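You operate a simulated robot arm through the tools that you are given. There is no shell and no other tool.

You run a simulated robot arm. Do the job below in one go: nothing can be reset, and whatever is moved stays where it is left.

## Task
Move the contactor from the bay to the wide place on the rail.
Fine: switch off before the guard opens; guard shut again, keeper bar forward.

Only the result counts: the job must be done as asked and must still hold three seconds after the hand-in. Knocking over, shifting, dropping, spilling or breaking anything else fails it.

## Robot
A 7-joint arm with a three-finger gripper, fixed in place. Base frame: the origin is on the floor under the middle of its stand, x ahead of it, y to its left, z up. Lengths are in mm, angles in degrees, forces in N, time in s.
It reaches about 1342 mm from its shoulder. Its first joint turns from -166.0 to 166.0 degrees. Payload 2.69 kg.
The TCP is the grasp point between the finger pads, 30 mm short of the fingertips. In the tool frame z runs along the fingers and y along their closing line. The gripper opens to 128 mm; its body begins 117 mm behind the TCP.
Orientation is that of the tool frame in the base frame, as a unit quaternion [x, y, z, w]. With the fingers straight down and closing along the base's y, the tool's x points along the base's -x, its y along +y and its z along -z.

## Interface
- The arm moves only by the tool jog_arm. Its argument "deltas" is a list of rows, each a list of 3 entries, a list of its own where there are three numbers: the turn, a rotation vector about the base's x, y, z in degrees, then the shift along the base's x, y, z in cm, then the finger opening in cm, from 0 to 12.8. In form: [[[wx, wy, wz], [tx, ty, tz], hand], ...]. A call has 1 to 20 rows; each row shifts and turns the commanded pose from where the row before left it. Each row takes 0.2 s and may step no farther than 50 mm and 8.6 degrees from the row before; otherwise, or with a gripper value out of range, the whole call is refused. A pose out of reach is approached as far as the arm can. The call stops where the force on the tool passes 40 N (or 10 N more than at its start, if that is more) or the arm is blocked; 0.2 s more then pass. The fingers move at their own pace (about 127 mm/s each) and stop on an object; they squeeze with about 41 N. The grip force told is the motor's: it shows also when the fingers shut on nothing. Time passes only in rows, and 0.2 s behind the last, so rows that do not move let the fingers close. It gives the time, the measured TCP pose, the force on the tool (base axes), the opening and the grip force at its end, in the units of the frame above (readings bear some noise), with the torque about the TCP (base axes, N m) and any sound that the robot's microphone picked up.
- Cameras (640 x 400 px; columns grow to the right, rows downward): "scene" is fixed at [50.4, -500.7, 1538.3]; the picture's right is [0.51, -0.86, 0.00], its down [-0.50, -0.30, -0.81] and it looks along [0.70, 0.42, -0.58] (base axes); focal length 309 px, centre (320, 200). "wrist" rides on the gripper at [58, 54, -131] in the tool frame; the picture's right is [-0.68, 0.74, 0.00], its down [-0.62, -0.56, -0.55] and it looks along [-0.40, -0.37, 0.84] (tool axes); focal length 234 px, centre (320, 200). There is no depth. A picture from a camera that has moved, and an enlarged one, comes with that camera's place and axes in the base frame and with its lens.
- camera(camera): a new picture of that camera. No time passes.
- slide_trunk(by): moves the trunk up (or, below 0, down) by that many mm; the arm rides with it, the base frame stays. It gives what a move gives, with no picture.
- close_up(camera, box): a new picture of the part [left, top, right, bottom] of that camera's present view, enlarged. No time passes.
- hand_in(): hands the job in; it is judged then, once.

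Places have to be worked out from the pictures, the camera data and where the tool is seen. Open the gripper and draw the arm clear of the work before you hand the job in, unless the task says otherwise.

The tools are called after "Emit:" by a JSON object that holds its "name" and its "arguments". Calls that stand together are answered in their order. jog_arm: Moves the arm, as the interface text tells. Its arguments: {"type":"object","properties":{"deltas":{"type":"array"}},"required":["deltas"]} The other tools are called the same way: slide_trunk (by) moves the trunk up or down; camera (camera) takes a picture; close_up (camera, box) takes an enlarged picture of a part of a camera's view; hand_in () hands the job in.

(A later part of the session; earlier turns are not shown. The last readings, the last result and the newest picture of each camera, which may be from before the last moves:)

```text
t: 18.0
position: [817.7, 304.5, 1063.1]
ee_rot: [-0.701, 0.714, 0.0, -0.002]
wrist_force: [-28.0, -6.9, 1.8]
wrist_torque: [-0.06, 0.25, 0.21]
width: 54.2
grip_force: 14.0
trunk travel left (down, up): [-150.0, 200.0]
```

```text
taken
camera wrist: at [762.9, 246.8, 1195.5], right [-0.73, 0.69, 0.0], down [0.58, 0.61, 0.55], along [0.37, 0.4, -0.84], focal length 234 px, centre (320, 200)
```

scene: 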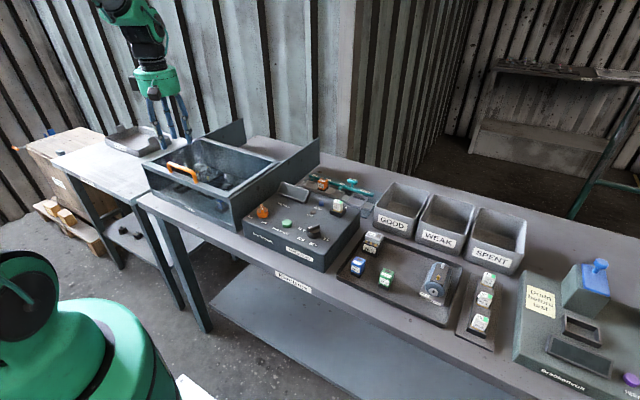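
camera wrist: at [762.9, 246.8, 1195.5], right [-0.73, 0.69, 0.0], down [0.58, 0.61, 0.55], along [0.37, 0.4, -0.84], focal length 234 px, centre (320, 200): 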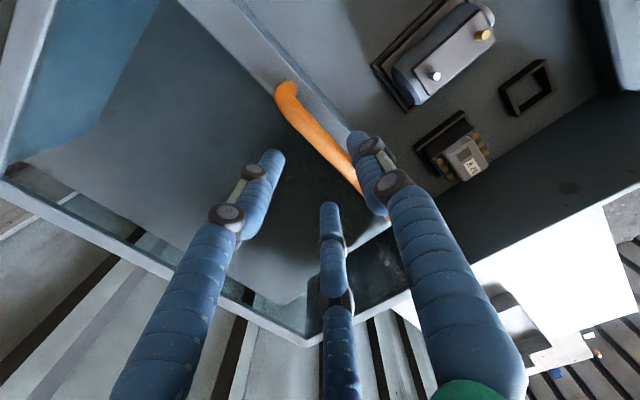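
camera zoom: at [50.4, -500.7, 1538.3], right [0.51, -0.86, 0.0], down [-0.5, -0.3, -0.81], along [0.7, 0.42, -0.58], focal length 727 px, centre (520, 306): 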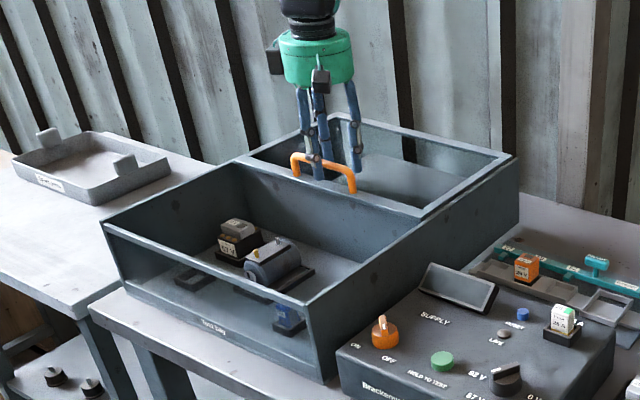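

The guard has reached its rear stop (28 N back-force), handle now near x 798. I back off slightly, open, rise, and move above the contactor near (715, 437).

Emit:
{"name": "jog_arm", "arguments": {"deltas": [[[0, 0, 0], [-0.8, 0, 0], 3.6], [[0, 0, 0], [0, 0, 0], 6.5], [[0, 0, 0], [0, 0, 0], 6.5], [[0, 0, 0], [0, 0, 3], 6.5], [[0, 0, 0], [0, 0, 4], 6.5], [[0, 0, 0], [0, 0, 4], 6.5], [[0, 0, 0], [-3, 3.5, 1], 8], [[0, 0, 0], [-3, 3.5, 0], 10], [[0, 0, 0], [-3, 3.5, 0], 11], [[0, 0, 0], [-1, 2.5, 0], 11]]}}

Emit:
{"name": "camera", "arguments": {"camera": "wrist"}}

Emit:
{"name": "close_up", "arguments": {"camera": "scene", "box": [130, 70, 340, 240]}}

```text
t: 20.2
position: [711.8, 436.1, 1185.9]
ee_rot: [-0.701, 0.713, 0.0, 0.0]
wrist_force: [0.3, 0.2, -0.6]
wrist_torque: [0.03, 0.02, -0.01]
width: 110.0
grip_force: 0.1
trunk travel left (down, up): [-150.0, 200.0]
```

```text
taken
camera wrist: at [657.0, 377.9, 1316.5], right [-0.73, 0.69, 0.0], down [0.58, 0.61, 0.55], along [0.38, 0.4, -0.84], focal length 234 px, centre (320, 200)
```

wrist: 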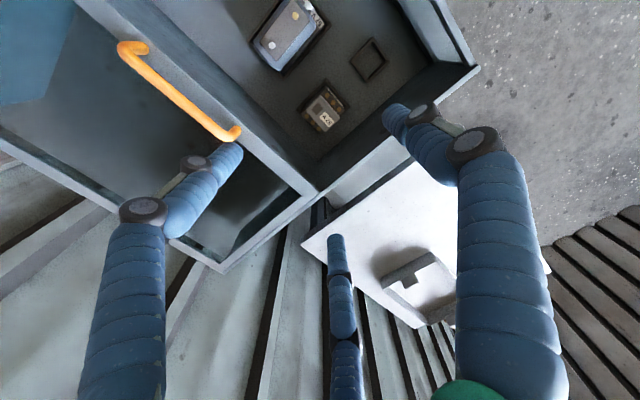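

```text
2.35 times, centred on (235, 155) of scene
camera zoom: at [50.4, -500.7, 1538.3], right [0.51, -0.86, 0.0], down [-0.5, -0.3, -0.81], along [0.7, 0.42, -0.58], focal length 727 px, centre (520, 306)
```

zoom: 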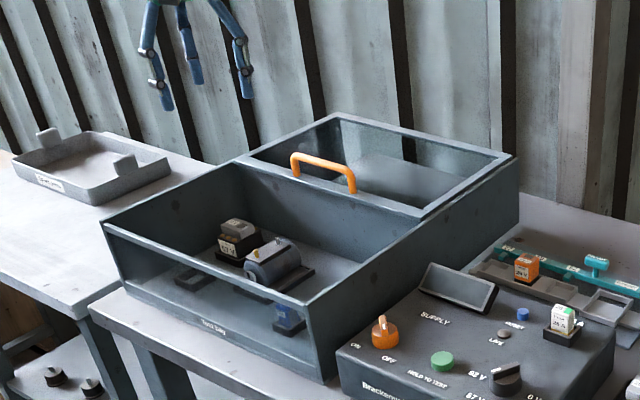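

I zoom on the contactor from both cameras to fix its centre, orientation and the clearance inside its holder.

Emit:
{"name": "close_up", "arguments": {"camera": "wrist", "box": [280, 60, 400, 140]}}

Emit:
{"name": "close_up", "arguments": {"camera": "scene", "box": [170, 150, 250, 200]}}

Emit:
{"name": "close_up", "arguments": {"camera": "scene", "box": [310, 170, 390, 220]}}

```text
5.00 times, centred on (340, 100) of wrist
camera zoom: at [657.0, 377.9, 1316.5], right [-0.73, 0.69, 0.0], down [0.58, 0.61, 0.55], along [0.38, 0.4, -0.84], focal length 1171 px, centre (220, 700)
```

zoom: 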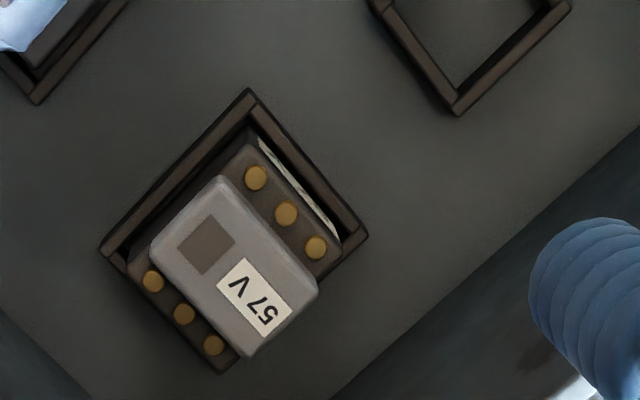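

```text
8.00 times, centred on (210, 175) of scene
camera zoom: at [50.4, -500.7, 1538.3], right [0.51, -0.86, 0.0], down [-0.5, -0.3, -0.81], along [0.7, 0.42, -0.58], focal length 2471 px, centre (1200, 400)
```

zoom: 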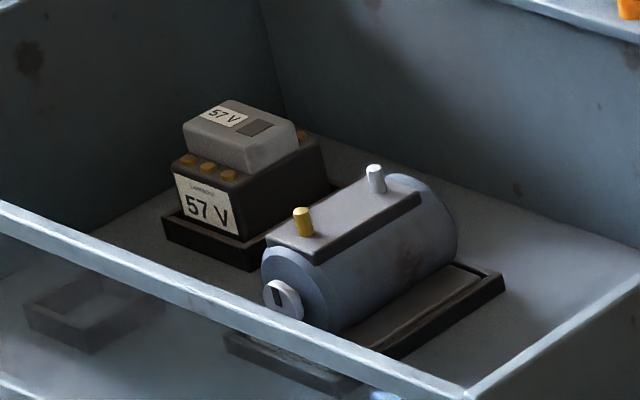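

```text
8.00 times, centred on (350, 195) of scene
camera zoom: at [50.4, -500.7, 1538.3], right [0.51, -0.86, 0.0], down [-0.5, -0.3, -0.81], along [0.7, 0.42, -0.58], focal length 2471 px, centre (80, 240)
```

zoom: 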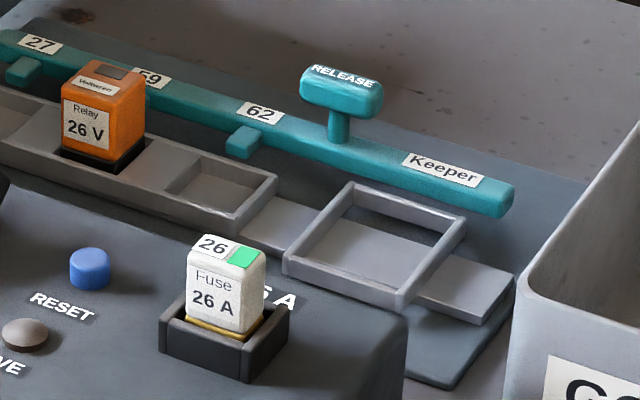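

The contactor's top block spans x 699–728, y 419–463 with its top near z 946, square to the base axes. Before picking I go over to the rail at height to measure the wide place and the keeper bar.

Emit:
{"name": "jog_arm", "arguments": {"deltas": [[[0, 0, 0], [1.4, -4.5, 0], 11], [[0, 0, 0], [1.4, -4.5, 0], 11], [[0, 0, 0], [1.4, -4.5, 0], 11], [[0, 0, 0], [1.4, -4.5, 0], 11], [[0, 0, 0], [1.4, -4.5, 0], 11], [[0, 0, 0], [1.4, -4.5, 0], 11], [[0, 0, 0], [1.4, -4.5, 0], 11], [[0, 0, 0], [1.4, -4.5, 0], 11], [[0, 0, 0], [1.4, -4.5, 0], 11], [[0, 0, 0], [1.4, -4.5, -1], 11], [[0, 0, 0], [1.4, -4.5, -2], 11], [[0, 0, 0], [1.4, -4.5, -2], 11]]}}

Emit:
{"name": "camera", "arguments": {"camera": "wrist"}}

Emit:
{"name": "camera", "arguments": {"camera": "scene"}}

```text
refused: row 11 steps farther than a row can; nothing moved
```

```text
taken
camera wrist: at [657.0, 377.9, 1316.5], right [-0.73, 0.69, 0.0], down [0.58, 0.61, 0.55], along [0.38, 0.4, -0.84], focal length 234 px, centre (320, 200)
```

wrist: 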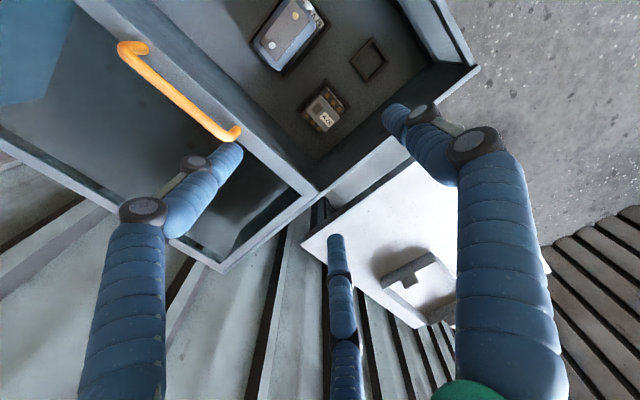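

```text
taken
```

scene: 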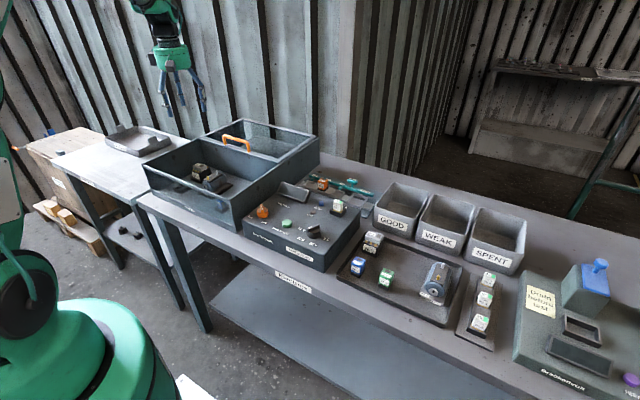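

The call was refused because row 11 exceeded the 50 mm step; nothing moved. I resend with smaller steps.

Emit:
{"name": "jog_arm", "arguments": {"deltas": [[[0, 0, 0], [1.4, -4.5, 0], 11], [[0, 0, 0], [1.4, -4.5, 0], 11], [[0, 0, 0], [1.4, -4.5, 0], 11], [[0, 0, 0], [1.4, -4.5, 0], 11], [[0, 0, 0], [1.4, -4.5, 0], 11], [[0, 0, 0], [1.4, -4.5, 0], 11], [[0, 0, 0], [1.4, -4.5, 0], 11], [[0, 0, 0], [1.4, -4.5, 0], 11], [[0, 0, 0], [1.4, -4.5, 0], 11], [[0, 0, 0], [1.4, -4.5, -1], 11], [[0, 0, 0], [1.4, -4.5, -1.2], 11], [[0, 0, 0], [1.4, -4.5, -1.2], 11], [[0, 0, 0], [0, 0, -2], 11]]}}

Emit:
{"name": "camera", "arguments": {"camera": "wrist"}}

Emit:
{"name": "camera", "arguments": {"camera": "scene"}}

```text
t: 23.0
position: [881.5, -106.5, 1130.0]
ee_rot: [-0.7, 0.714, 0.0, 0.0]
wrist_force: [0.2, 0.2, -0.6]
wrist_torque: [0.07, -0.03, -0.01]
width: 109.7
grip_force: 0.0
trunk travel left (down, up): [-150.0, 200.0]
```

```text
taken
camera wrist: at [826.9, -165.0, 1261.9], right [-0.73, 0.69, 0.0], down [0.58, 0.61, 0.55], along [0.38, 0.4, -0.84], focal length 234 px, centre (320, 200)
```

wrist: 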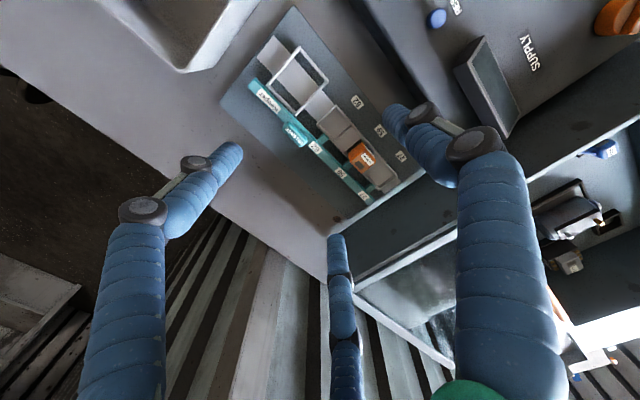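

```text
taken
```

scene: 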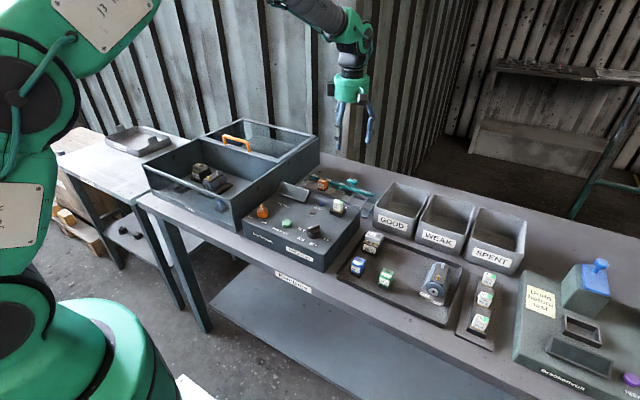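

A clear view of the rail now. I zoom in for measurements of the frame, the bar and the T-handle.

Emit:
{"name": "close_up", "arguments": {"camera": "wrist", "box": [210, 0, 450, 230]}}

Emit:
{"name": "close_up", "arguments": {"camera": "wrist", "box": [220, 20, 360, 120]}}

Emit:
{"name": "close_up", "arguments": {"camera": "wrist", "box": [280, 90, 420, 210]}}

```text
1.74 times, centred on (330, 115) of wrist
camera zoom: at [826.9, -165.0, 1261.9], right [-0.73, 0.69, 0.0], down [0.58, 0.61, 0.55], along [0.38, 0.4, -0.84], focal length 407 px, centre (303, 348)
```

zoom: 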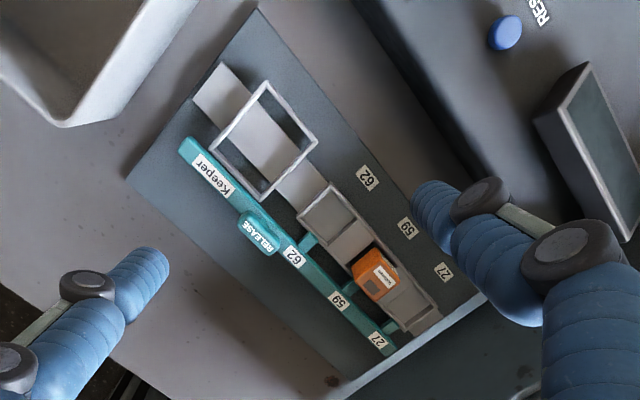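

```text
4.00 times, centred on (290, 70) of wrist
camera zoom: at [826.9, -165.0, 1261.9], right [-0.73, 0.69, 0.0], down [0.58, 0.61, 0.55], along [0.38, 0.4, -0.84], focal length 937 px, centre (440, 720)
```

zoom: 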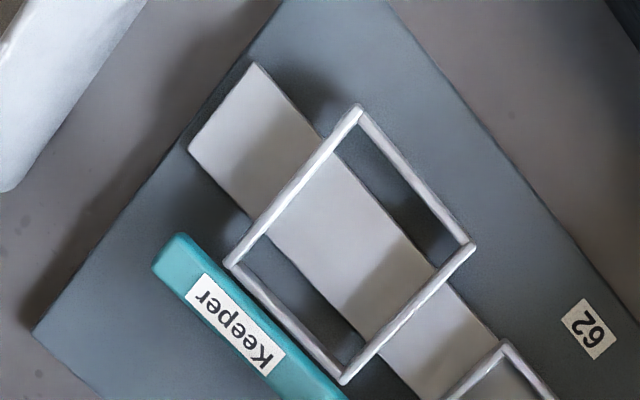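

```text
3.33 times, centred on (350, 150) of wrist
camera zoom: at [826.9, -165.0, 1261.9], right [-0.73, 0.69, 0.0], down [0.58, 0.61, 0.55], along [0.38, 0.4, -0.84], focal length 781 px, centre (220, 367)
```

zoom: 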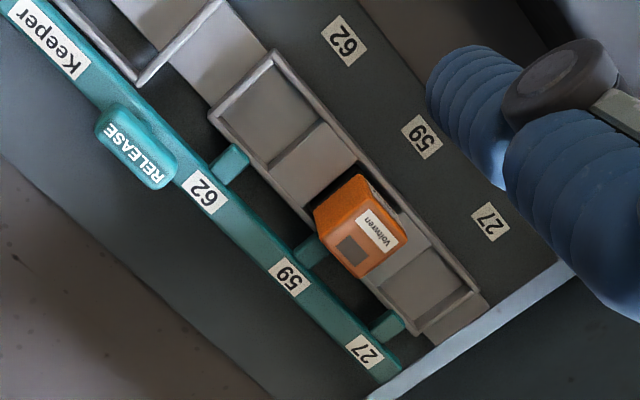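

The rail is square to the base axes: wide frame outer edges about x 847–911, y −184 to −130; keeper bar front edge about x 912 with its T-handle near (921, −117, 943), and free plate behind it, so the bar looks to be forward now. I go above the T-handle to test releasing it backwards.

Emit:
{"name": "jog_arm", "arguments": {"deltas": [[[0, 0, 0], [2, -0.5, -4], 8], [[0, 0, 0], [2, -0.5, -4], 7], [[0, 0, 0], [0, 0, -4], 6.5]]}}

Emit:
{"name": "camera", "arguments": {"camera": "wrist"}}

Emit:
{"name": "close_up", "arguments": {"camera": "scene", "box": [300, 130, 400, 230]}}

```text
t: 23.8
position: [920.1, -117.2, 1009.8]
ee_rot: [-0.701, 0.713, 0.0, 0.0]
wrist_force: [0.8, 0.2, 0.7]
wrist_torque: [0.01, 0.06, 0.05]
width: 64.6
grip_force: 0.1
trunk travel left (down, up): [-150.0, 200.0]
```

```text
taken
camera wrist: at [866.1, -175.1, 1140.4], right [-0.72, 0.69, 0.0], down [0.58, 0.61, 0.55], along [0.38, 0.4, -0.84], focal length 234 px, centre (320, 200)
```

wrist: 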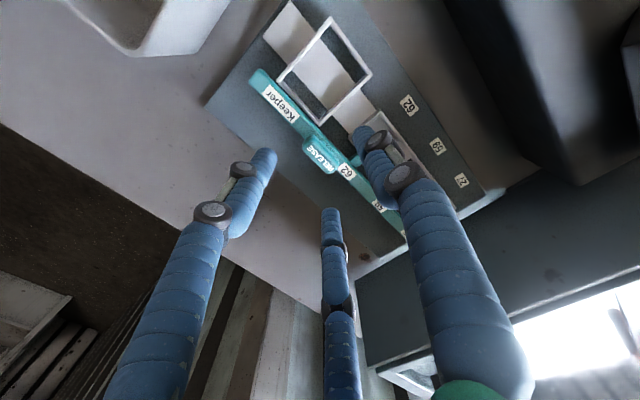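

```text
4.00 times, centred on (350, 180) of scene
camera zoom: at [50.4, -500.7, 1538.3], right [0.51, -0.86, 0.0], down [-0.5, -0.3, -0.81], along [0.7, 0.42, -0.58], focal length 1236 px, centre (200, 280)
```

zoom: 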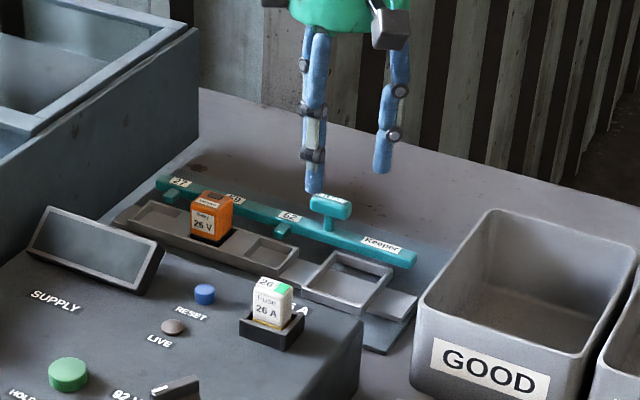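

Emit:
{"name": "close_up", "arguments": {"camera": "wrist", "box": [240, 80, 400, 200]}}

```text
3.33 times, centred on (320, 140) of wrist
camera zoom: at [866.1, -175.1, 1140.4], right [-0.72, 0.69, 0.0], down [0.58, 0.61, 0.55], along [0.38, 0.4, -0.84], focal length 781 px, centre (320, 400)
```

zoom: 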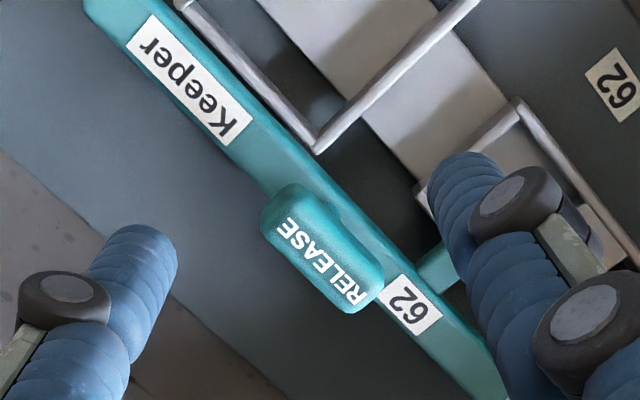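

The T-handle is centred near (921.7, −117), right beneath the tool axis. I descend to straddle it (tips about z 928, above the bar), and close to a loose cage.

Emit:
{"name": "jog_arm", "arguments": {"deltas": [[[0, 0, 0], [0.1, 0, -2], 6.5], [[0, 0, 0], [0, 0, -2], 6.5], [[0, 0, 0], [0, 0, -1.2], 6.5], [[0, 0, 0], [0, 0, 0], 3.6], [[0, 0, 0], [0, 0, 0], 3.6]]}}

Emit:
{"name": "camera", "arguments": {"camera": "wrist"}}

Emit:
{"name": "close_up", "arguments": {"camera": "scene", "box": [310, 150, 390, 230]}}

```text
t: 25.0
position: [921.0, -115.2, 958.2]
ee_rot: [-0.701, 0.713, 0.0, 0.0]
wrist_force: [2.8, 7.9, -0.4]
wrist_torque: [0.19, -0.09, 0.0]
width: 41.4
grip_force: 3.7
trunk travel left (down, up): [-150.0, 200.0]
```

```text
taken
camera wrist: at [866.2, -173.2, 1089.9], right [-0.73, 0.69, 0.0], down [0.58, 0.61, 0.55], along [0.38, 0.4, -0.84], focal length 234 px, centre (320, 200)
```

wrist: 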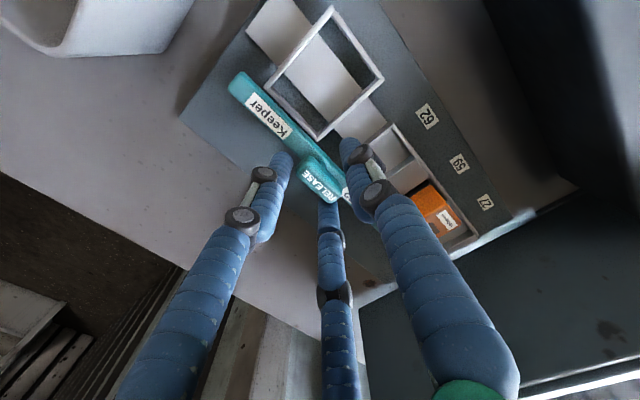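

```text
5.00 times, centred on (350, 190) of scene
camera zoom: at [50.4, -500.7, 1538.3], right [0.51, -0.86, 0.0], down [-0.5, -0.3, -0.81], along [0.7, 0.42, -0.58], focal length 1545 px, centre (170, 250)
```

zoom: 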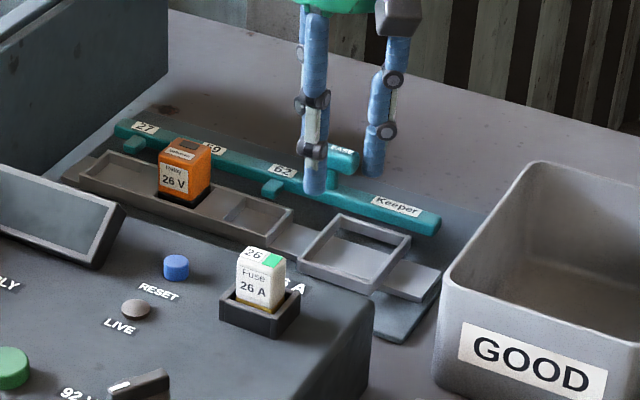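

The fingers cage the T-handle with light contact. I push it toward +x in small steps to see whether the bar releases backwards.

Emit:
{"name": "jog_arm", "arguments": {"deltas": [[[0, 0, 0], [0.5, 0, 0], 4.2], [[0, 0, 0], [0.5, 0, 0], 4.2], [[0, 0, 0], [0.5, 0, 0], 4.2], [[0, 0, 0], [0.5, 0, 0], 4.2], [[0, 0, 0], [0.5, 0, 0], 4.2]]}}

Emit:
{"name": "camera", "arguments": {"camera": "wrist"}}

Emit:
{"name": "close_up", "arguments": {"camera": "scene", "box": [310, 150, 390, 230]}}

```text
t: 26.2
position: [945.3, -114.3, 958.5]
ee_rot: [-0.702, 0.712, 0.0, 0.0]
wrist_force: [-0.6, -0.3, 0.2]
wrist_torque: [0.01, -0.02, -0.02]
width: 42.1
grip_force: 0.0
trunk travel left (down, up): [-150.0, 200.0]
```

```text
taken
camera wrist: at [891.3, -173.1, 1090.2], right [-0.73, 0.69, 0.0], down [0.58, 0.61, 0.55], along [0.38, 0.4, -0.84], focal length 234 px, centre (320, 200)
```

wrist: 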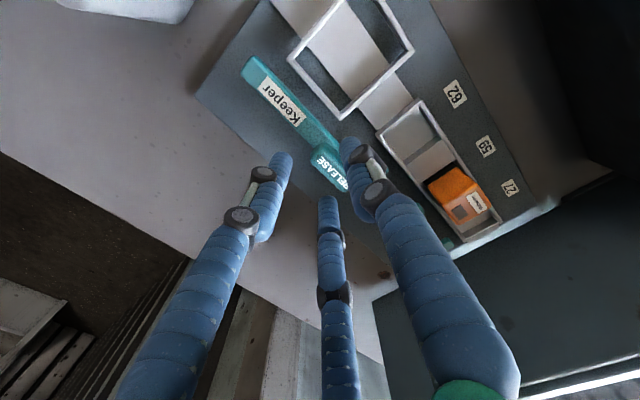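

```text
5.00 times, centred on (350, 190) of scene
camera zoom: at [50.4, -500.7, 1538.3], right [0.51, -0.86, 0.0], down [-0.5, -0.3, -0.81], along [0.7, 0.42, -0.58], focal length 1545 px, centre (170, 250)
```

zoom: 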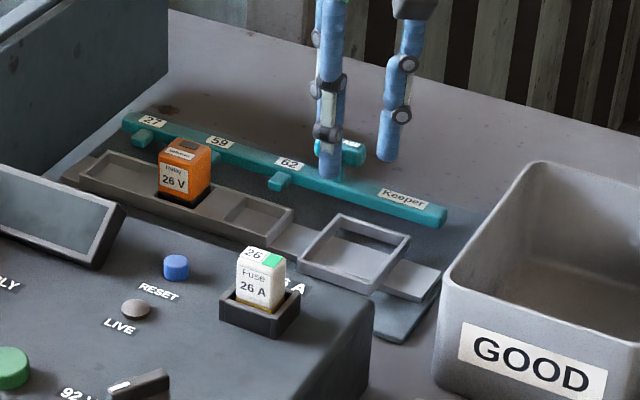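

The bar slides back freely, so it had been forward. I continue gently toward its rear stop.

Emit:
{"name": "jog_arm", "arguments": {"deltas": [[[0, 0, 0], [0.5, 0, 0], 4.2], [[0, 0, 0], [0.5, 0, 0], 4.2], [[0, 0, 0], [0.5, 0, 0], 4.2], [[0, 0, 0], [0.5, 0, 0], 4.2], [[0, 0, 0], [0.5, 0, 0], 4.2], [[0, 0, 0], [0, 0, 0], 4.2]]}}

Emit:
{"name": "camera", "arguments": {"camera": "wrist"}}

Emit:
{"name": "close_up", "arguments": {"camera": "scene", "box": [310, 150, 390, 230]}}

```text
t: 27.6
position: [969.3, -114.7, 957.8]
ee_rot: [-0.702, 0.713, 0.001, -0.001]
wrist_force: [-17.6, 1.4, 3.6]
wrist_torque: [0.06, 0.51, 0.01]
width: 53.6
grip_force: 8.5
trunk travel left (down, up): [-150.0, 200.0]
```

```text
taken
camera wrist: at [914.7, -172.5, 1089.8], right [-0.73, 0.69, 0.0], down [0.58, 0.61, 0.55], along [0.38, 0.4, -0.84], focal length 234 px, centre (320, 200)
```

wrist: 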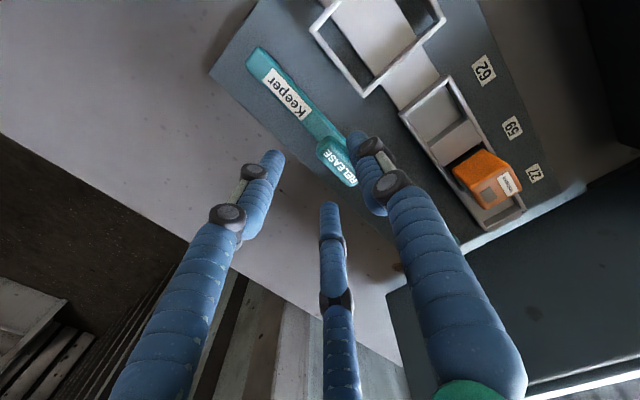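

```text
5.00 times, centred on (350, 190) of scene
camera zoom: at [50.4, -500.7, 1538.3], right [0.51, -0.86, 0.0], down [-0.5, -0.3, -0.81], along [0.7, 0.42, -0.58], focal length 1545 px, centre (170, 250)
```

zoom: 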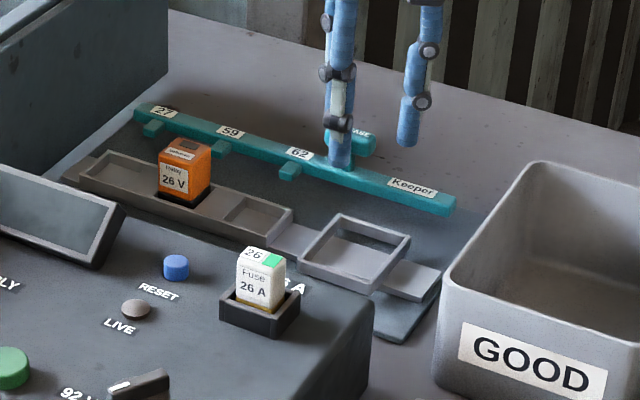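

The bar has hit its rear stop after about 27 mm of travel. I back off, open and rise, then check that the bar stays back.

Emit:
{"name": "jog_arm", "arguments": {"deltas": [[[0, 0, 0], [-0.9, 0, 0], 4.8], [[0, 0, 0], [0, 0, 0], 6.5], [[0, 0, 0], [0, 0, 1.5], 6.5], [[0, 0, 0], [0, 0, 4], 6.5], [[0, 0, 0], [0, 0, 4.5], 6.5]]}}

Emit:
{"name": "camera", "arguments": {"camera": "wrist"}}

Emit:
{"name": "close_up", "arguments": {"camera": "scene", "box": [310, 150, 390, 230]}}

```text
t: 28.8
position: [959.6, -116.4, 1057.4]
ee_rot: [-0.701, 0.713, 0.0, 0.0]
wrist_force: [0.9, -0.6, -0.1]
wrist_torque: [-0.04, 0.01, 0.0]
width: 64.8
grip_force: 0.0
trunk travel left (down, up): [-150.0, 200.0]
```

```text
taken
camera wrist: at [905.2, -173.8, 1189.4], right [-0.72, 0.69, 0.0], down [0.58, 0.61, 0.55], along [0.38, 0.4, -0.84], focal length 234 px, centre (320, 200)
```

wrist: 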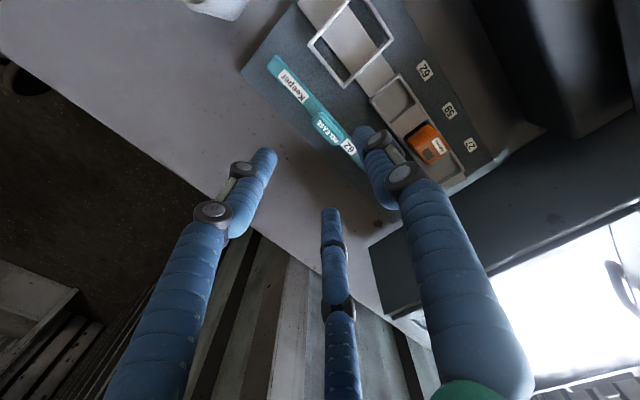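

```text
5.00 times, centred on (350, 190) of scene
camera zoom: at [50.4, -500.7, 1538.3], right [0.51, -0.86, 0.0], down [-0.5, -0.3, -0.81], along [0.7, 0.42, -0.58], focal length 1545 px, centre (170, 250)
```

zoom: 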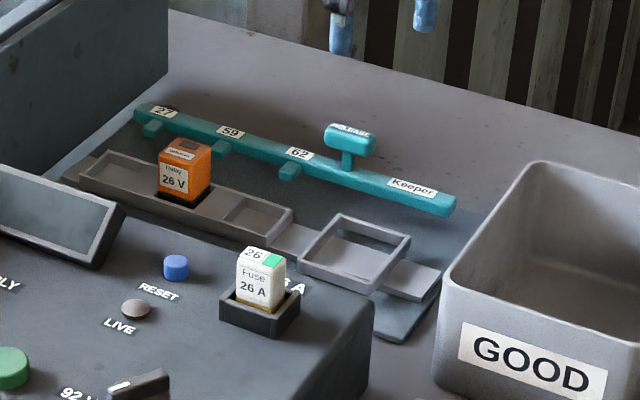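

The bar stays back. Now I turn the hand back to its original yaw (for the contactor grip I plan) and centre over the wide frame to measure it precisely from directly above.

Emit:
{"name": "jog_arm", "arguments": {"deltas": [[[0, 0, -8.1], [-0.8, -0.4, 0], 8], [[0, 0, -8.1], [-0.8, -0.4, 0], 8], [[0, 0, -8.1], [-0.8, -0.4, 0], 8], [[0, 0, -8.1], [-0.8, -0.4, 0], 8], [[0, 0, -8.1], [-0.8, -0.4, 0], 8], [[0, 0, -8.1], [-0.8, -0.4, 0], 8], [[0, 0, -8.1], [-0.8, -0.4, 0], 8], [[0, 0, -8.1], [-0.8, -0.4, 0], 8], [[0, 0, -8.1], [-0.8, -0.4, 0], 8], [[0, 0, -8.1], [-0.8, -0.4, 0], 8], [[0, 0, -8], [0, 0, -0.5], 8], [[0, 0, 0], [0, 0, 0], 8]]}}

Emit:
{"name": "camera", "arguments": {"camera": "wrist"}}

Emit:
{"name": "close_up", "arguments": {"camera": "wrist", "box": [250, 70, 390, 190]}}

```text
t: 31.4
position: [881.7, -155.9, 1053.3]
ee_rot: [0.0, 1.0, 0.0, 0.0]
wrist_force: [0.0, 0.2, 0.3]
wrist_torque: [0.01, 0.02, 0.01]
width: 79.9
grip_force: 0.0
trunk travel left (down, up): [-150.0, 200.0]
```

```text
taken
camera wrist: at [823.6, -102.6, 1184.8], right [0.68, 0.74, 0.0], down [0.62, -0.57, 0.55], along [0.4, -0.37, -0.84], focal length 234 px, centre (320, 200)
```

wrist: 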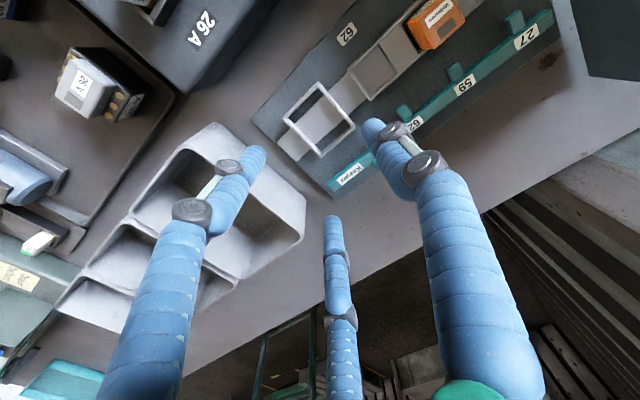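

```text
3.33 times, centred on (320, 130) of wrist
camera zoom: at [823.6, -102.6, 1184.8], right [0.68, 0.74, 0.0], down [0.62, -0.57, 0.55], along [0.4, -0.37, -0.84], focal length 781 px, centre (320, 433)
```

zoom: 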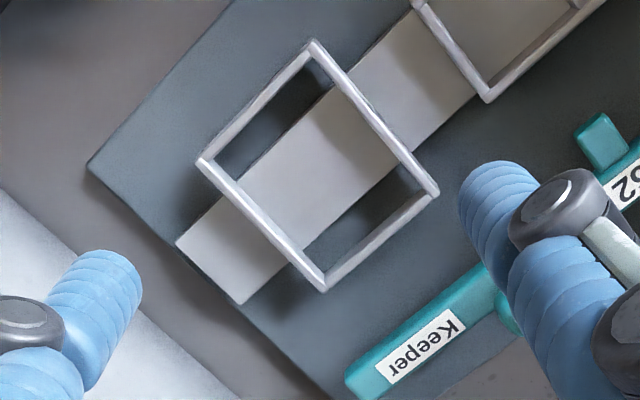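

To remove the height ambiguity I place the wrist camera vertically above the frame (object then appears near pixel (320, 47) regardless of its height).

Emit:
{"name": "jog_arm", "arguments": {"deltas": [[[0, 0, 0], [2.8, -2.7, 0], 8], [[0, 0, 0], [2.8, -2.7, 0], 8], [[0, 0, 0], [0, 0, 0], 8]]}}

Emit:
{"name": "close_up", "arguments": {"camera": "wrist", "box": [240, 0, 400, 110]}}

Emit:
{"name": "camera", "arguments": {"camera": "wrist"}}

```text
t: 32.2
position: [940.9, -210.0, 1053.4]
ee_rot: [0.0, 1.0, 0.0, 0.0]
wrist_force: [-0.5, 0.2, -1.1]
wrist_torque: [0.09, 0.04, 0.01]
width: 80.0
grip_force: 0.1
trunk travel left (down, up): [-150.0, 200.0]
```

```text
3.64 times, centred on (320, 55) of wrist
camera zoom: at [881.8, -157.8, 1185.0], right [0.68, 0.74, 0.0], down [0.62, -0.57, 0.55], along [0.4, -0.37, -0.84], focal length 852 px, centre (320, 727)
```

zoom: 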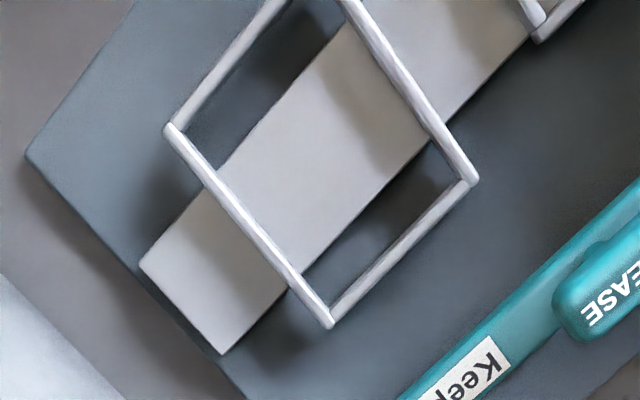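

```text
taken
camera wrist: at [881.8, -157.8, 1185.0], right [0.68, 0.74, 0.0], down [0.62, -0.57, 0.55], along [0.4, -0.37, -0.84], focal length 234 px, centre (320, 200)
```

wrist: 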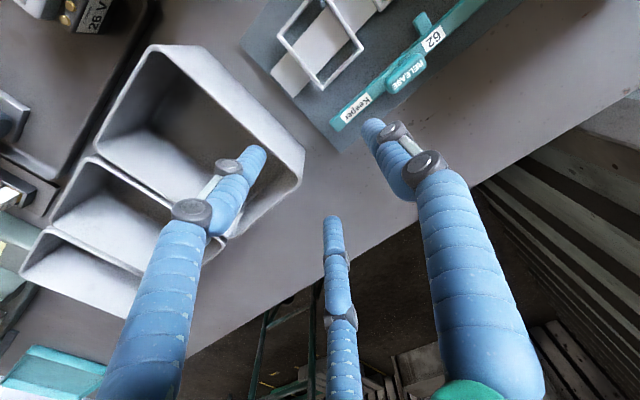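

Frame centre from this view is about (879.4, −154). I nudge the camera so all four corners are visible and re-measure to average out noise.

Emit:
{"name": "jog_arm", "arguments": {"deltas": [[[0, 0, 0], [-1.5, 1.4, 0], 8], [[0, 0, 0], [0, 0, 0], 8], [[0, 0, 0], [0, 0, 0], 8]]}}

Emit:
{"name": "close_up", "arguments": {"camera": "wrist", "box": [240, 0, 400, 110]}}

Emit:
{"name": "jog_arm", "arguments": {"deltas": [[[0, 0, 0], [0, 0, 0], 8]]}}

Emit:
{"name": "close_up", "arguments": {"camera": "wrist", "box": [240, 0, 400, 110]}}

```text
t: 33.0
position: [924.8, -195.9, 1055.3]
ee_rot: [0.0, 1.0, 0.0, 0.0]
wrist_force: [0.8, -0.2, -0.5]
wrist_torque: [-0.01, 0.04, -0.03]
width: 79.9
grip_force: 0.1
trunk travel left (down, up): [-150.0, 200.0]
```

```text
3.64 times, centred on (320, 55) of wrist
camera zoom: at [866.0, -142.4, 1186.6], right [0.68, 0.74, 0.0], down [0.62, -0.57, 0.55], along [0.4, -0.37, -0.84], focal length 852 px, centre (320, 727)
```

zoom: 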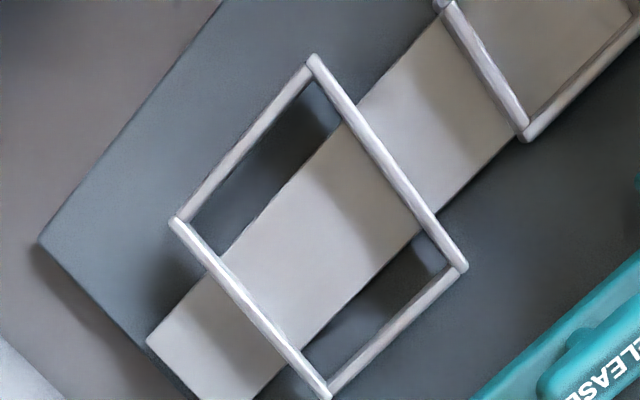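

```text
t: 33.4
position: [924.8, -196.2, 1054.9]
ee_rot: [0.0, 1.0, 0.0, 0.0]
wrist_force: [-0.3, 1.3, -0.1]
wrist_torque: [0.01, 0.06, 0.01]
width: 79.7
grip_force: 0.2
trunk travel left (down, up): [-150.0, 200.0]
```

```text
3.64 times, centred on (320, 55) of wrist
camera zoom: at [866.0, -142.5, 1186.9], right [0.68, 0.74, 0.0], down [0.62, -0.57, 0.55], along [0.4, -0.37, -0.84], focal length 852 px, centre (320, 727)
```

zoom: 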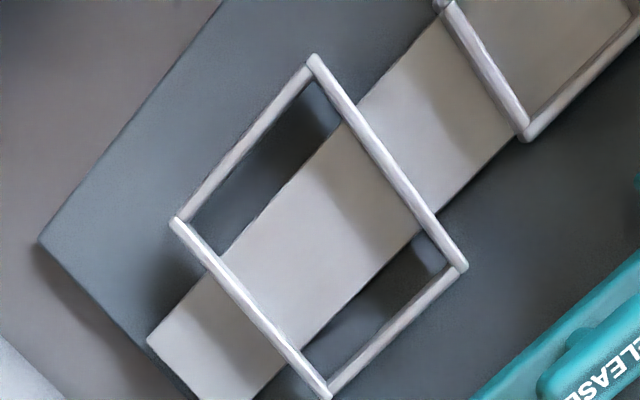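

Frame centre is (879, −154) with outer size about 65.5 × 54 mm. Next I go over the contactor with the same vertical-camera method, travelling at a safe height.

Emit:
{"name": "jog_arm", "arguments": {"deltas": [[[0, 0, 0], [0, 0, 4.7], 8], [[0, 0, 0], [0, 0, 4.7], 8], [[0, 0, 0], [-1.27, 4.58, 0], 8], [[0, 0, 0], [-1.27, 4.58, 0], 8], [[0, 0, 0], [-1.27, 4.58, 0], 8], [[0, 0, 0], [-1.27, 4.58, 0], 8], [[0, 0, 0], [-1.27, 4.58, 0], 8], [[0, 0, 0], [-1.27, 4.58, 0], 8], [[0, 0, 0], [-1.27, 4.58, 0], 8], [[0, 0, 0], [-1.27, 4.58, 0], 8], [[0, 0, 0], [-1.27, 4.58, 0], 8], [[0, 0, 0], [-1.27, 4.58, 0], 8], [[0, 0, 0], [-1.27, 4.58, 0], 8], [[0, 0, 0], [-1.27, 4.58, 0], 8], [[0, 0, 0], [-1.27, 4.58, 0], 8], [[0, 0, 0], [0, 0, 0], 8], [[0, 0, 0], [0, 0, 0], 8]]}}

Emit:
{"name": "close_up", "arguments": {"camera": "wrist", "box": [240, 0, 400, 110]}}

Emit:
{"name": "camera", "arguments": {"camera": "wrist"}}

```text
t: 37.0
position: [755.8, 401.1, 1147.3]
ee_rot: [0.0, 1.0, -0.001, -0.001]
wrist_force: [0.3, -0.1, 0.3]
wrist_torque: [0.01, 0.02, -0.02]
width: 79.8
grip_force: 0.1
trunk travel left (down, up): [-150.0, 200.0]
```

```text
3.64 times, centred on (320, 55) of wrist
camera zoom: at [698.1, 455.1, 1278.7], right [0.68, 0.74, 0.0], down [0.62, -0.57, 0.55], along [0.4, -0.37, -0.84], focal length 852 px, centre (320, 727)
```

zoom: 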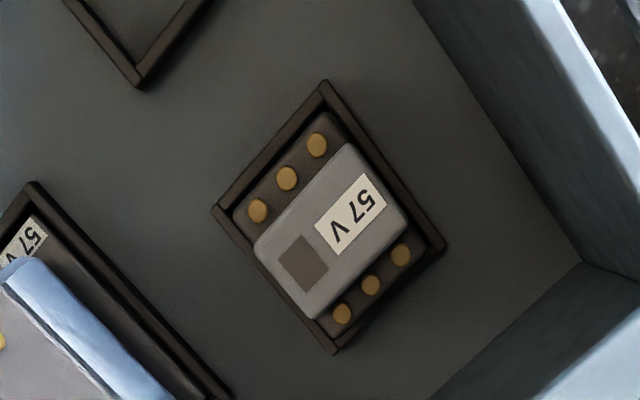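

```text
taken
camera wrist: at [698.1, 455.1, 1278.7], right [0.68, 0.74, 0.0], down [0.62, -0.57, 0.55], along [0.4, -0.37, -0.84], focal length 234 px, centre (320, 200)
```

wrist: 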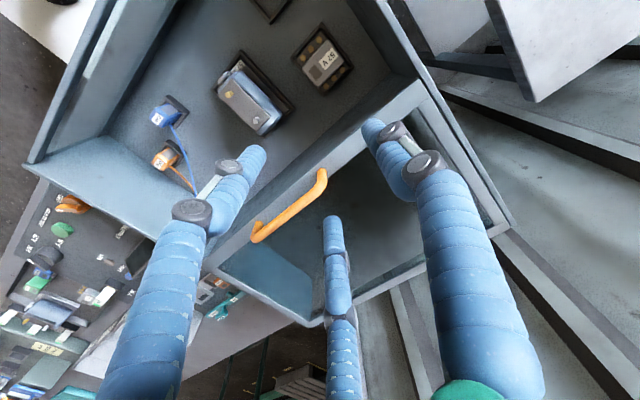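

Allowing for the camera bias I found on the knob, the contactor centre is about (715.8, 444.8) and the frame centre about (882, −155.7). For a firm hold on its body I place the tool axis 8.6 mm to the −y side (one finger on +y face, two on the −y corners), and come down above it.

Emit:
{"name": "jog_arm", "arguments": {"deltas": [[[0, 0, 0], [-2, 1.75, -1], 8], [[0, 0, 0], [-2, 1.75, -3], 8], [[0, 0, 0], [0, 0, -4], 8], [[0, 0, 0], [0, 0, -4], 8], [[0, 0, 0], [0, 0, -1.5], 8], [[0, 0, 0], [0, 0, 0], 8]]}}

Emit:
{"name": "camera", "arguments": {"camera": "wrist"}}

Emit:
{"name": "close_up", "arguments": {"camera": "wrist", "box": [230, 80, 410, 200]}}

Emit:
{"name": "close_up", "arguments": {"camera": "scene", "box": [150, 100, 270, 210]}}

```text
t: 38.4
position: [718.4, 436.5, 1009.8]
ee_rot: [0.001, 1.0, 0.0, 0.0]
wrist_force: [0.1, -0.8, -0.1]
wrist_torque: [-0.02, 0.02, 0.02]
width: 80.1
grip_force: 0.1
trunk travel left (down, up): [-150.0, 200.0]
```

```text
taken
camera wrist: at [659.7, 490.7, 1142.1], right [0.68, 0.74, 0.0], down [0.62, -0.56, 0.55], along [0.4, -0.37, -0.84], focal length 234 px, centre (320, 200)
```

wrist: 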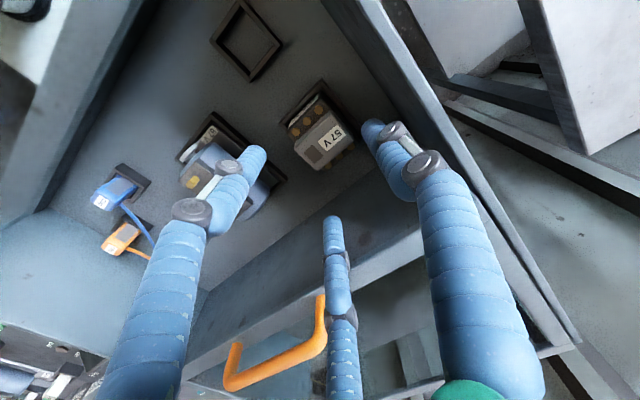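

```text
3.33 times, centred on (320, 140) of wrist
camera zoom: at [659.7, 490.7, 1142.1], right [0.68, 0.74, 0.0], down [0.62, -0.56, 0.55], along [0.4, -0.37, -0.84], focal length 781 px, centre (320, 400)
```

zoom: 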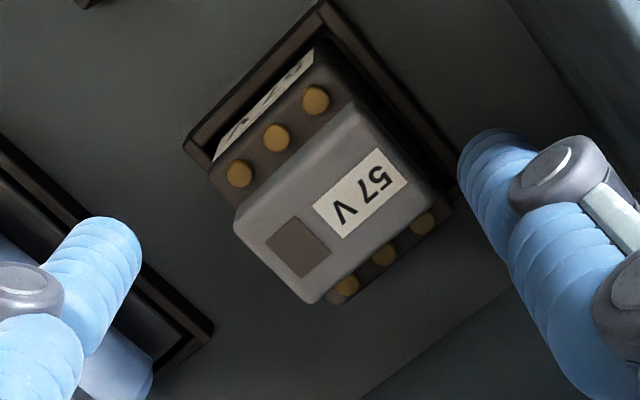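

```text
3.64 times, centred on (210, 155) of scene
camera zoom: at [50.4, -500.7, 1538.3], right [0.51, -0.86, 0.0], down [-0.5, -0.3, -0.81], along [0.7, 0.42, -0.58], focal length 1123 px, centre (720, 364)
```

zoom: 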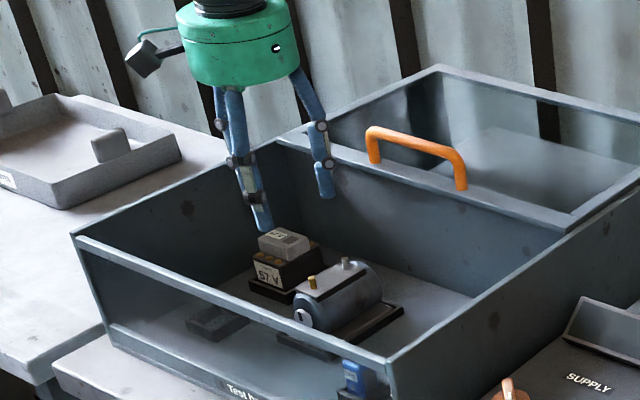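

The contactor's centre reads (715, 446) here; I shift 3 mm in −x and descend around it in stages to fingertip height about z 912.

Emit:
{"name": "jog_arm", "arguments": {"deltas": [[[0, 0, 0], [-0.3, 0.06, -1.5], 8], [[0, 0, 0], [0, 0, -2], 8], [[0, 0, 0], [0, 0, -2], 8], [[0, 0, 0], [0, 0, -1.2], 8], [[0, 0, 0], [0, 0, 0], 8]]}}

Emit:
{"name": "camera", "arguments": {"camera": "wrist"}}

Emit:
{"name": "close_up", "arguments": {"camera": "scene", "box": [150, 110, 270, 220]}}

```text
t: 39.6
position: [714.6, 434.6, 947.0]
ee_rot: [0.0, 1.0, -0.001, 0.0]
wrist_force: [0.1, -0.2, -0.1]
wrist_torque: [-0.01, 0.01, 0.03]
width: 79.9
grip_force: 0.2
trunk travel left (down, up): [-150.0, 200.0]
```

```text
taken
camera wrist: at [656.4, 488.0, 1077.2], right [0.68, 0.74, 0.0], down [0.62, -0.56, 0.55], along [0.4, -0.37, -0.84], focal length 234 px, centre (320, 200)
```

wrist: 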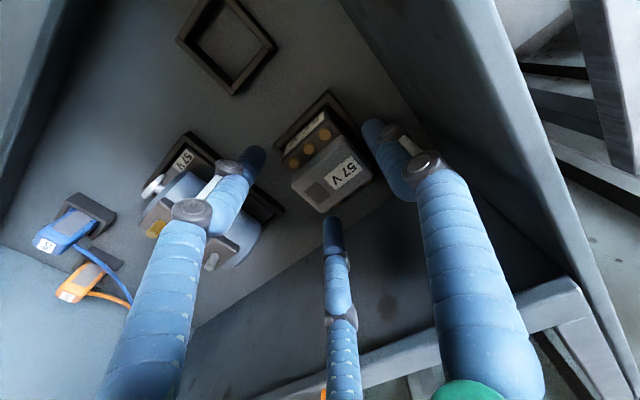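

```text
3.64 times, centred on (210, 165) of scene
camera zoom: at [50.4, -500.7, 1538.3], right [0.51, -0.86, 0.0], down [-0.5, -0.3, -0.81], along [0.7, 0.42, -0.58], focal length 1123 px, centre (720, 327)
```

zoom: 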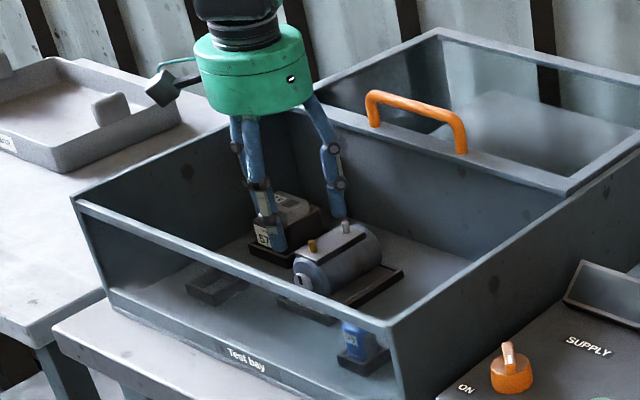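

I check alignment of the fingers to the contactor close up before closing.

Emit:
{"name": "close_up", "arguments": {"camera": "wrist", "box": [220, 80, 420, 230]}}

Emit:
{"name": "close_up", "arguments": {"camera": "scene", "box": [190, 140, 260, 200]}}

```text
2.67 times, centred on (320, 155) of wrist
camera zoom: at [656.4, 488.0, 1077.2], right [0.68, 0.74, 0.0], down [0.62, -0.56, 0.55], along [0.4, -0.37, -0.84], focal length 624 px, centre (320, 320)
```

zoom: 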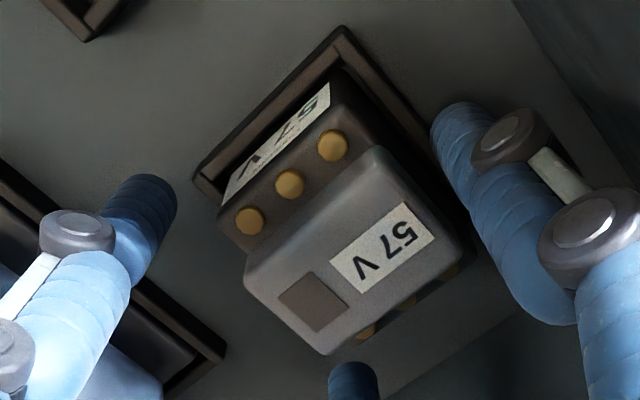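

```text
6.67 times, centred on (225, 170) of scene
camera zoom: at [50.4, -500.7, 1538.3], right [0.51, -0.86, 0.0], down [-0.5, -0.3, -0.81], along [0.7, 0.42, -0.58], focal length 2060 px, centre (953, 400)
```

zoom: 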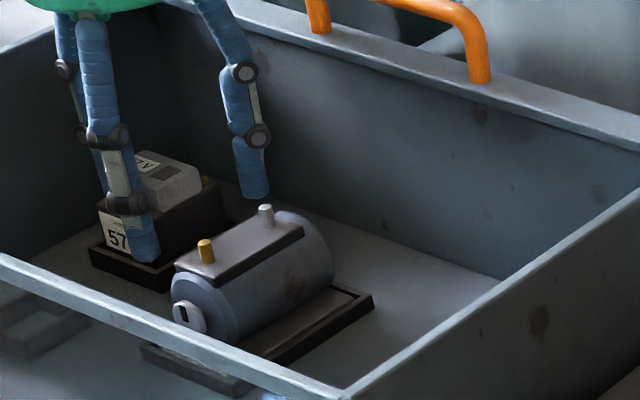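

The fingers are well placed around the body. I lower 5 mm more and close gradually.

Emit:
{"name": "jog_arm", "arguments": {"deltas": [[[0, 0, 0], [0.05, 0.1, -0.5], 8], [[0, 0, 0], [0, 0, 0], 7.2], [[0, 0, 0], [0, 0, 0], 6.6], [[0, 0, 0], [0, 0, 0], 6.2], [[0, 0, 0], [0, 0, 0], 5.8]]}}

Emit:
{"name": "close_up", "arguments": {"camera": "wrist", "box": [220, 80, 420, 230]}}

```text
t: 40.8
position: [715.4, 437.0, 941.8]
ee_rot: [-0.002, 1.0, 0.0, 0.0]
wrist_force: [1.8, 5.1, 0.5]
wrist_torque: [0.17, -0.06, 0.26]
width: 61.3
grip_force: 41.3
trunk travel left (down, up): [-150.0, 200.0]
```

```text
2.67 times, centred on (320, 155) of wrist
camera zoom: at [656.7, 489.7, 1072.8], right [0.68, 0.74, 0.0], down [0.62, -0.56, 0.55], along [0.4, -0.37, -0.84], focal length 624 px, centre (320, 320)
```

zoom: 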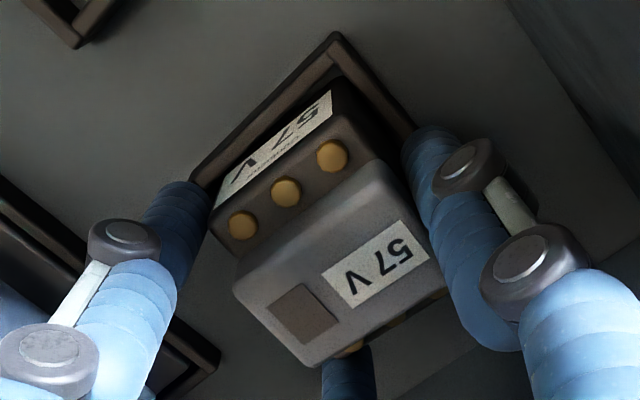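

The grip matches the prediction (61.3 mm, 41 N). I lift straight up slowly and check that the contactor comes along cleanly.

Emit:
{"name": "jog_arm", "arguments": {"deltas": [[[0, 0, 0], [0, 0, 0], 5.0], [[0, 0, 0], [0, 0, 0.5], 5.0], [[0, 0, 0], [0, 0, 1.0], 5.0], [[0, 0, 0], [0, 0, 1.5], 5.0], [[0, 0, 0], [0, 0, 1.5], 5.0], [[0, 0, 0], [0, 0, 1.5], 5.0]]}}

Emit:
{"name": "camera", "arguments": {"camera": "wrist"}}

Emit:
{"name": "close_up", "arguments": {"camera": "scene", "box": [150, 100, 270, 210]}}

```text
t: 42.2
position: [714.1, 436.7, 1002.0]
ee_rot: [0.0, 1.0, 0.0, -0.001]
wrist_force: [0.4, 0.1, -3.4]
wrist_torque: [0.0, -0.04, 0.01]
width: 55.6
grip_force: 41.1
trunk travel left (down, up): [-150.0, 200.0]
```

```text
taken
camera wrist: at [656.3, 489.5, 1131.9], right [0.68, 0.74, 0.0], down [0.62, -0.56, 0.55], along [0.4, -0.37, -0.84], focal length 234 px, centre (320, 200)
```

wrist: 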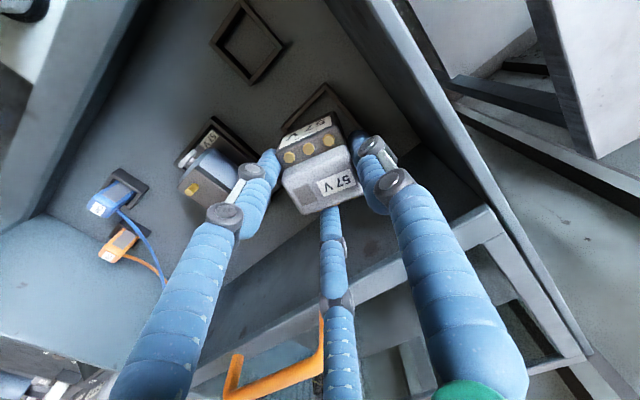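

```text
3.64 times, centred on (210, 155) of scene
camera zoom: at [50.4, -500.7, 1538.3], right [0.51, -0.86, 0.0], down [-0.5, -0.3, -0.81], along [0.7, 0.42, -0.58], focal length 1123 px, centre (720, 364)
```

zoom: 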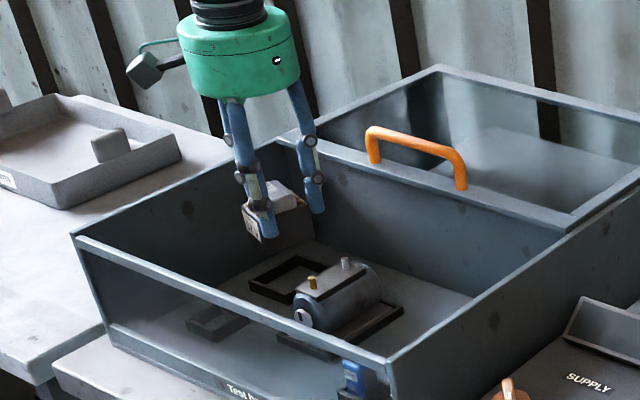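

The contactor is in hand but the opening changed to 55.6 mm, so it may have turned in the grip. I zoom to measure its orientation.

Emit:
{"name": "close_up", "arguments": {"camera": "wrist", "box": [240, 90, 400, 220]}}

Emit:
{"name": "close_up", "arguments": {"camera": "scene", "box": [185, 120, 245, 180]}}

```text
3.08 times, centred on (320, 155) of wrist
camera zoom: at [656.3, 489.5, 1131.9], right [0.68, 0.74, 0.0], down [0.62, -0.56, 0.55], along [0.4, -0.37, -0.84], focal length 720 px, centre (320, 338)
```

zoom: 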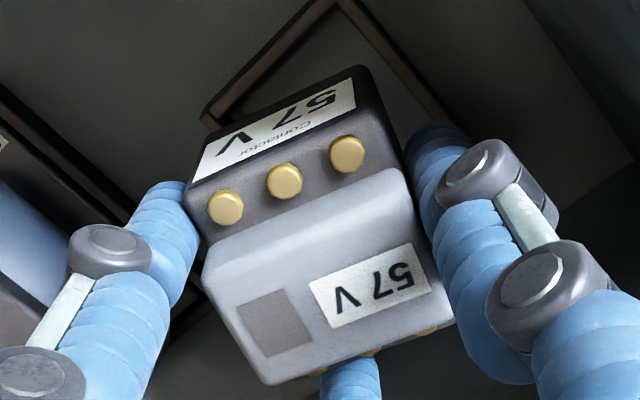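

```text
6.67 times, centred on (215, 150) of scene
camera zoom: at [50.4, -500.7, 1538.3], right [0.51, -0.86, 0.0], down [-0.5, -0.3, -0.81], along [0.7, 0.42, -0.58], focal length 2060 px, centre (1020, 533)
```

zoom: 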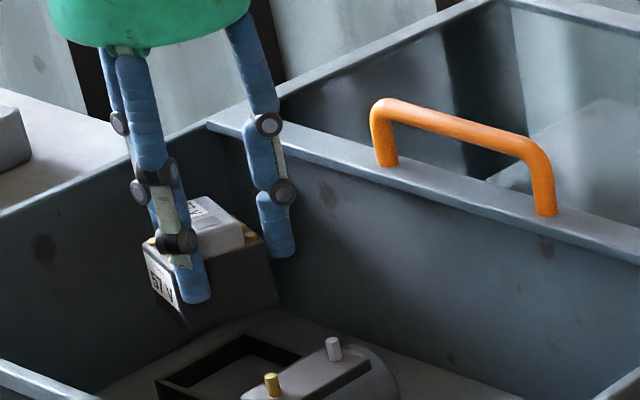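

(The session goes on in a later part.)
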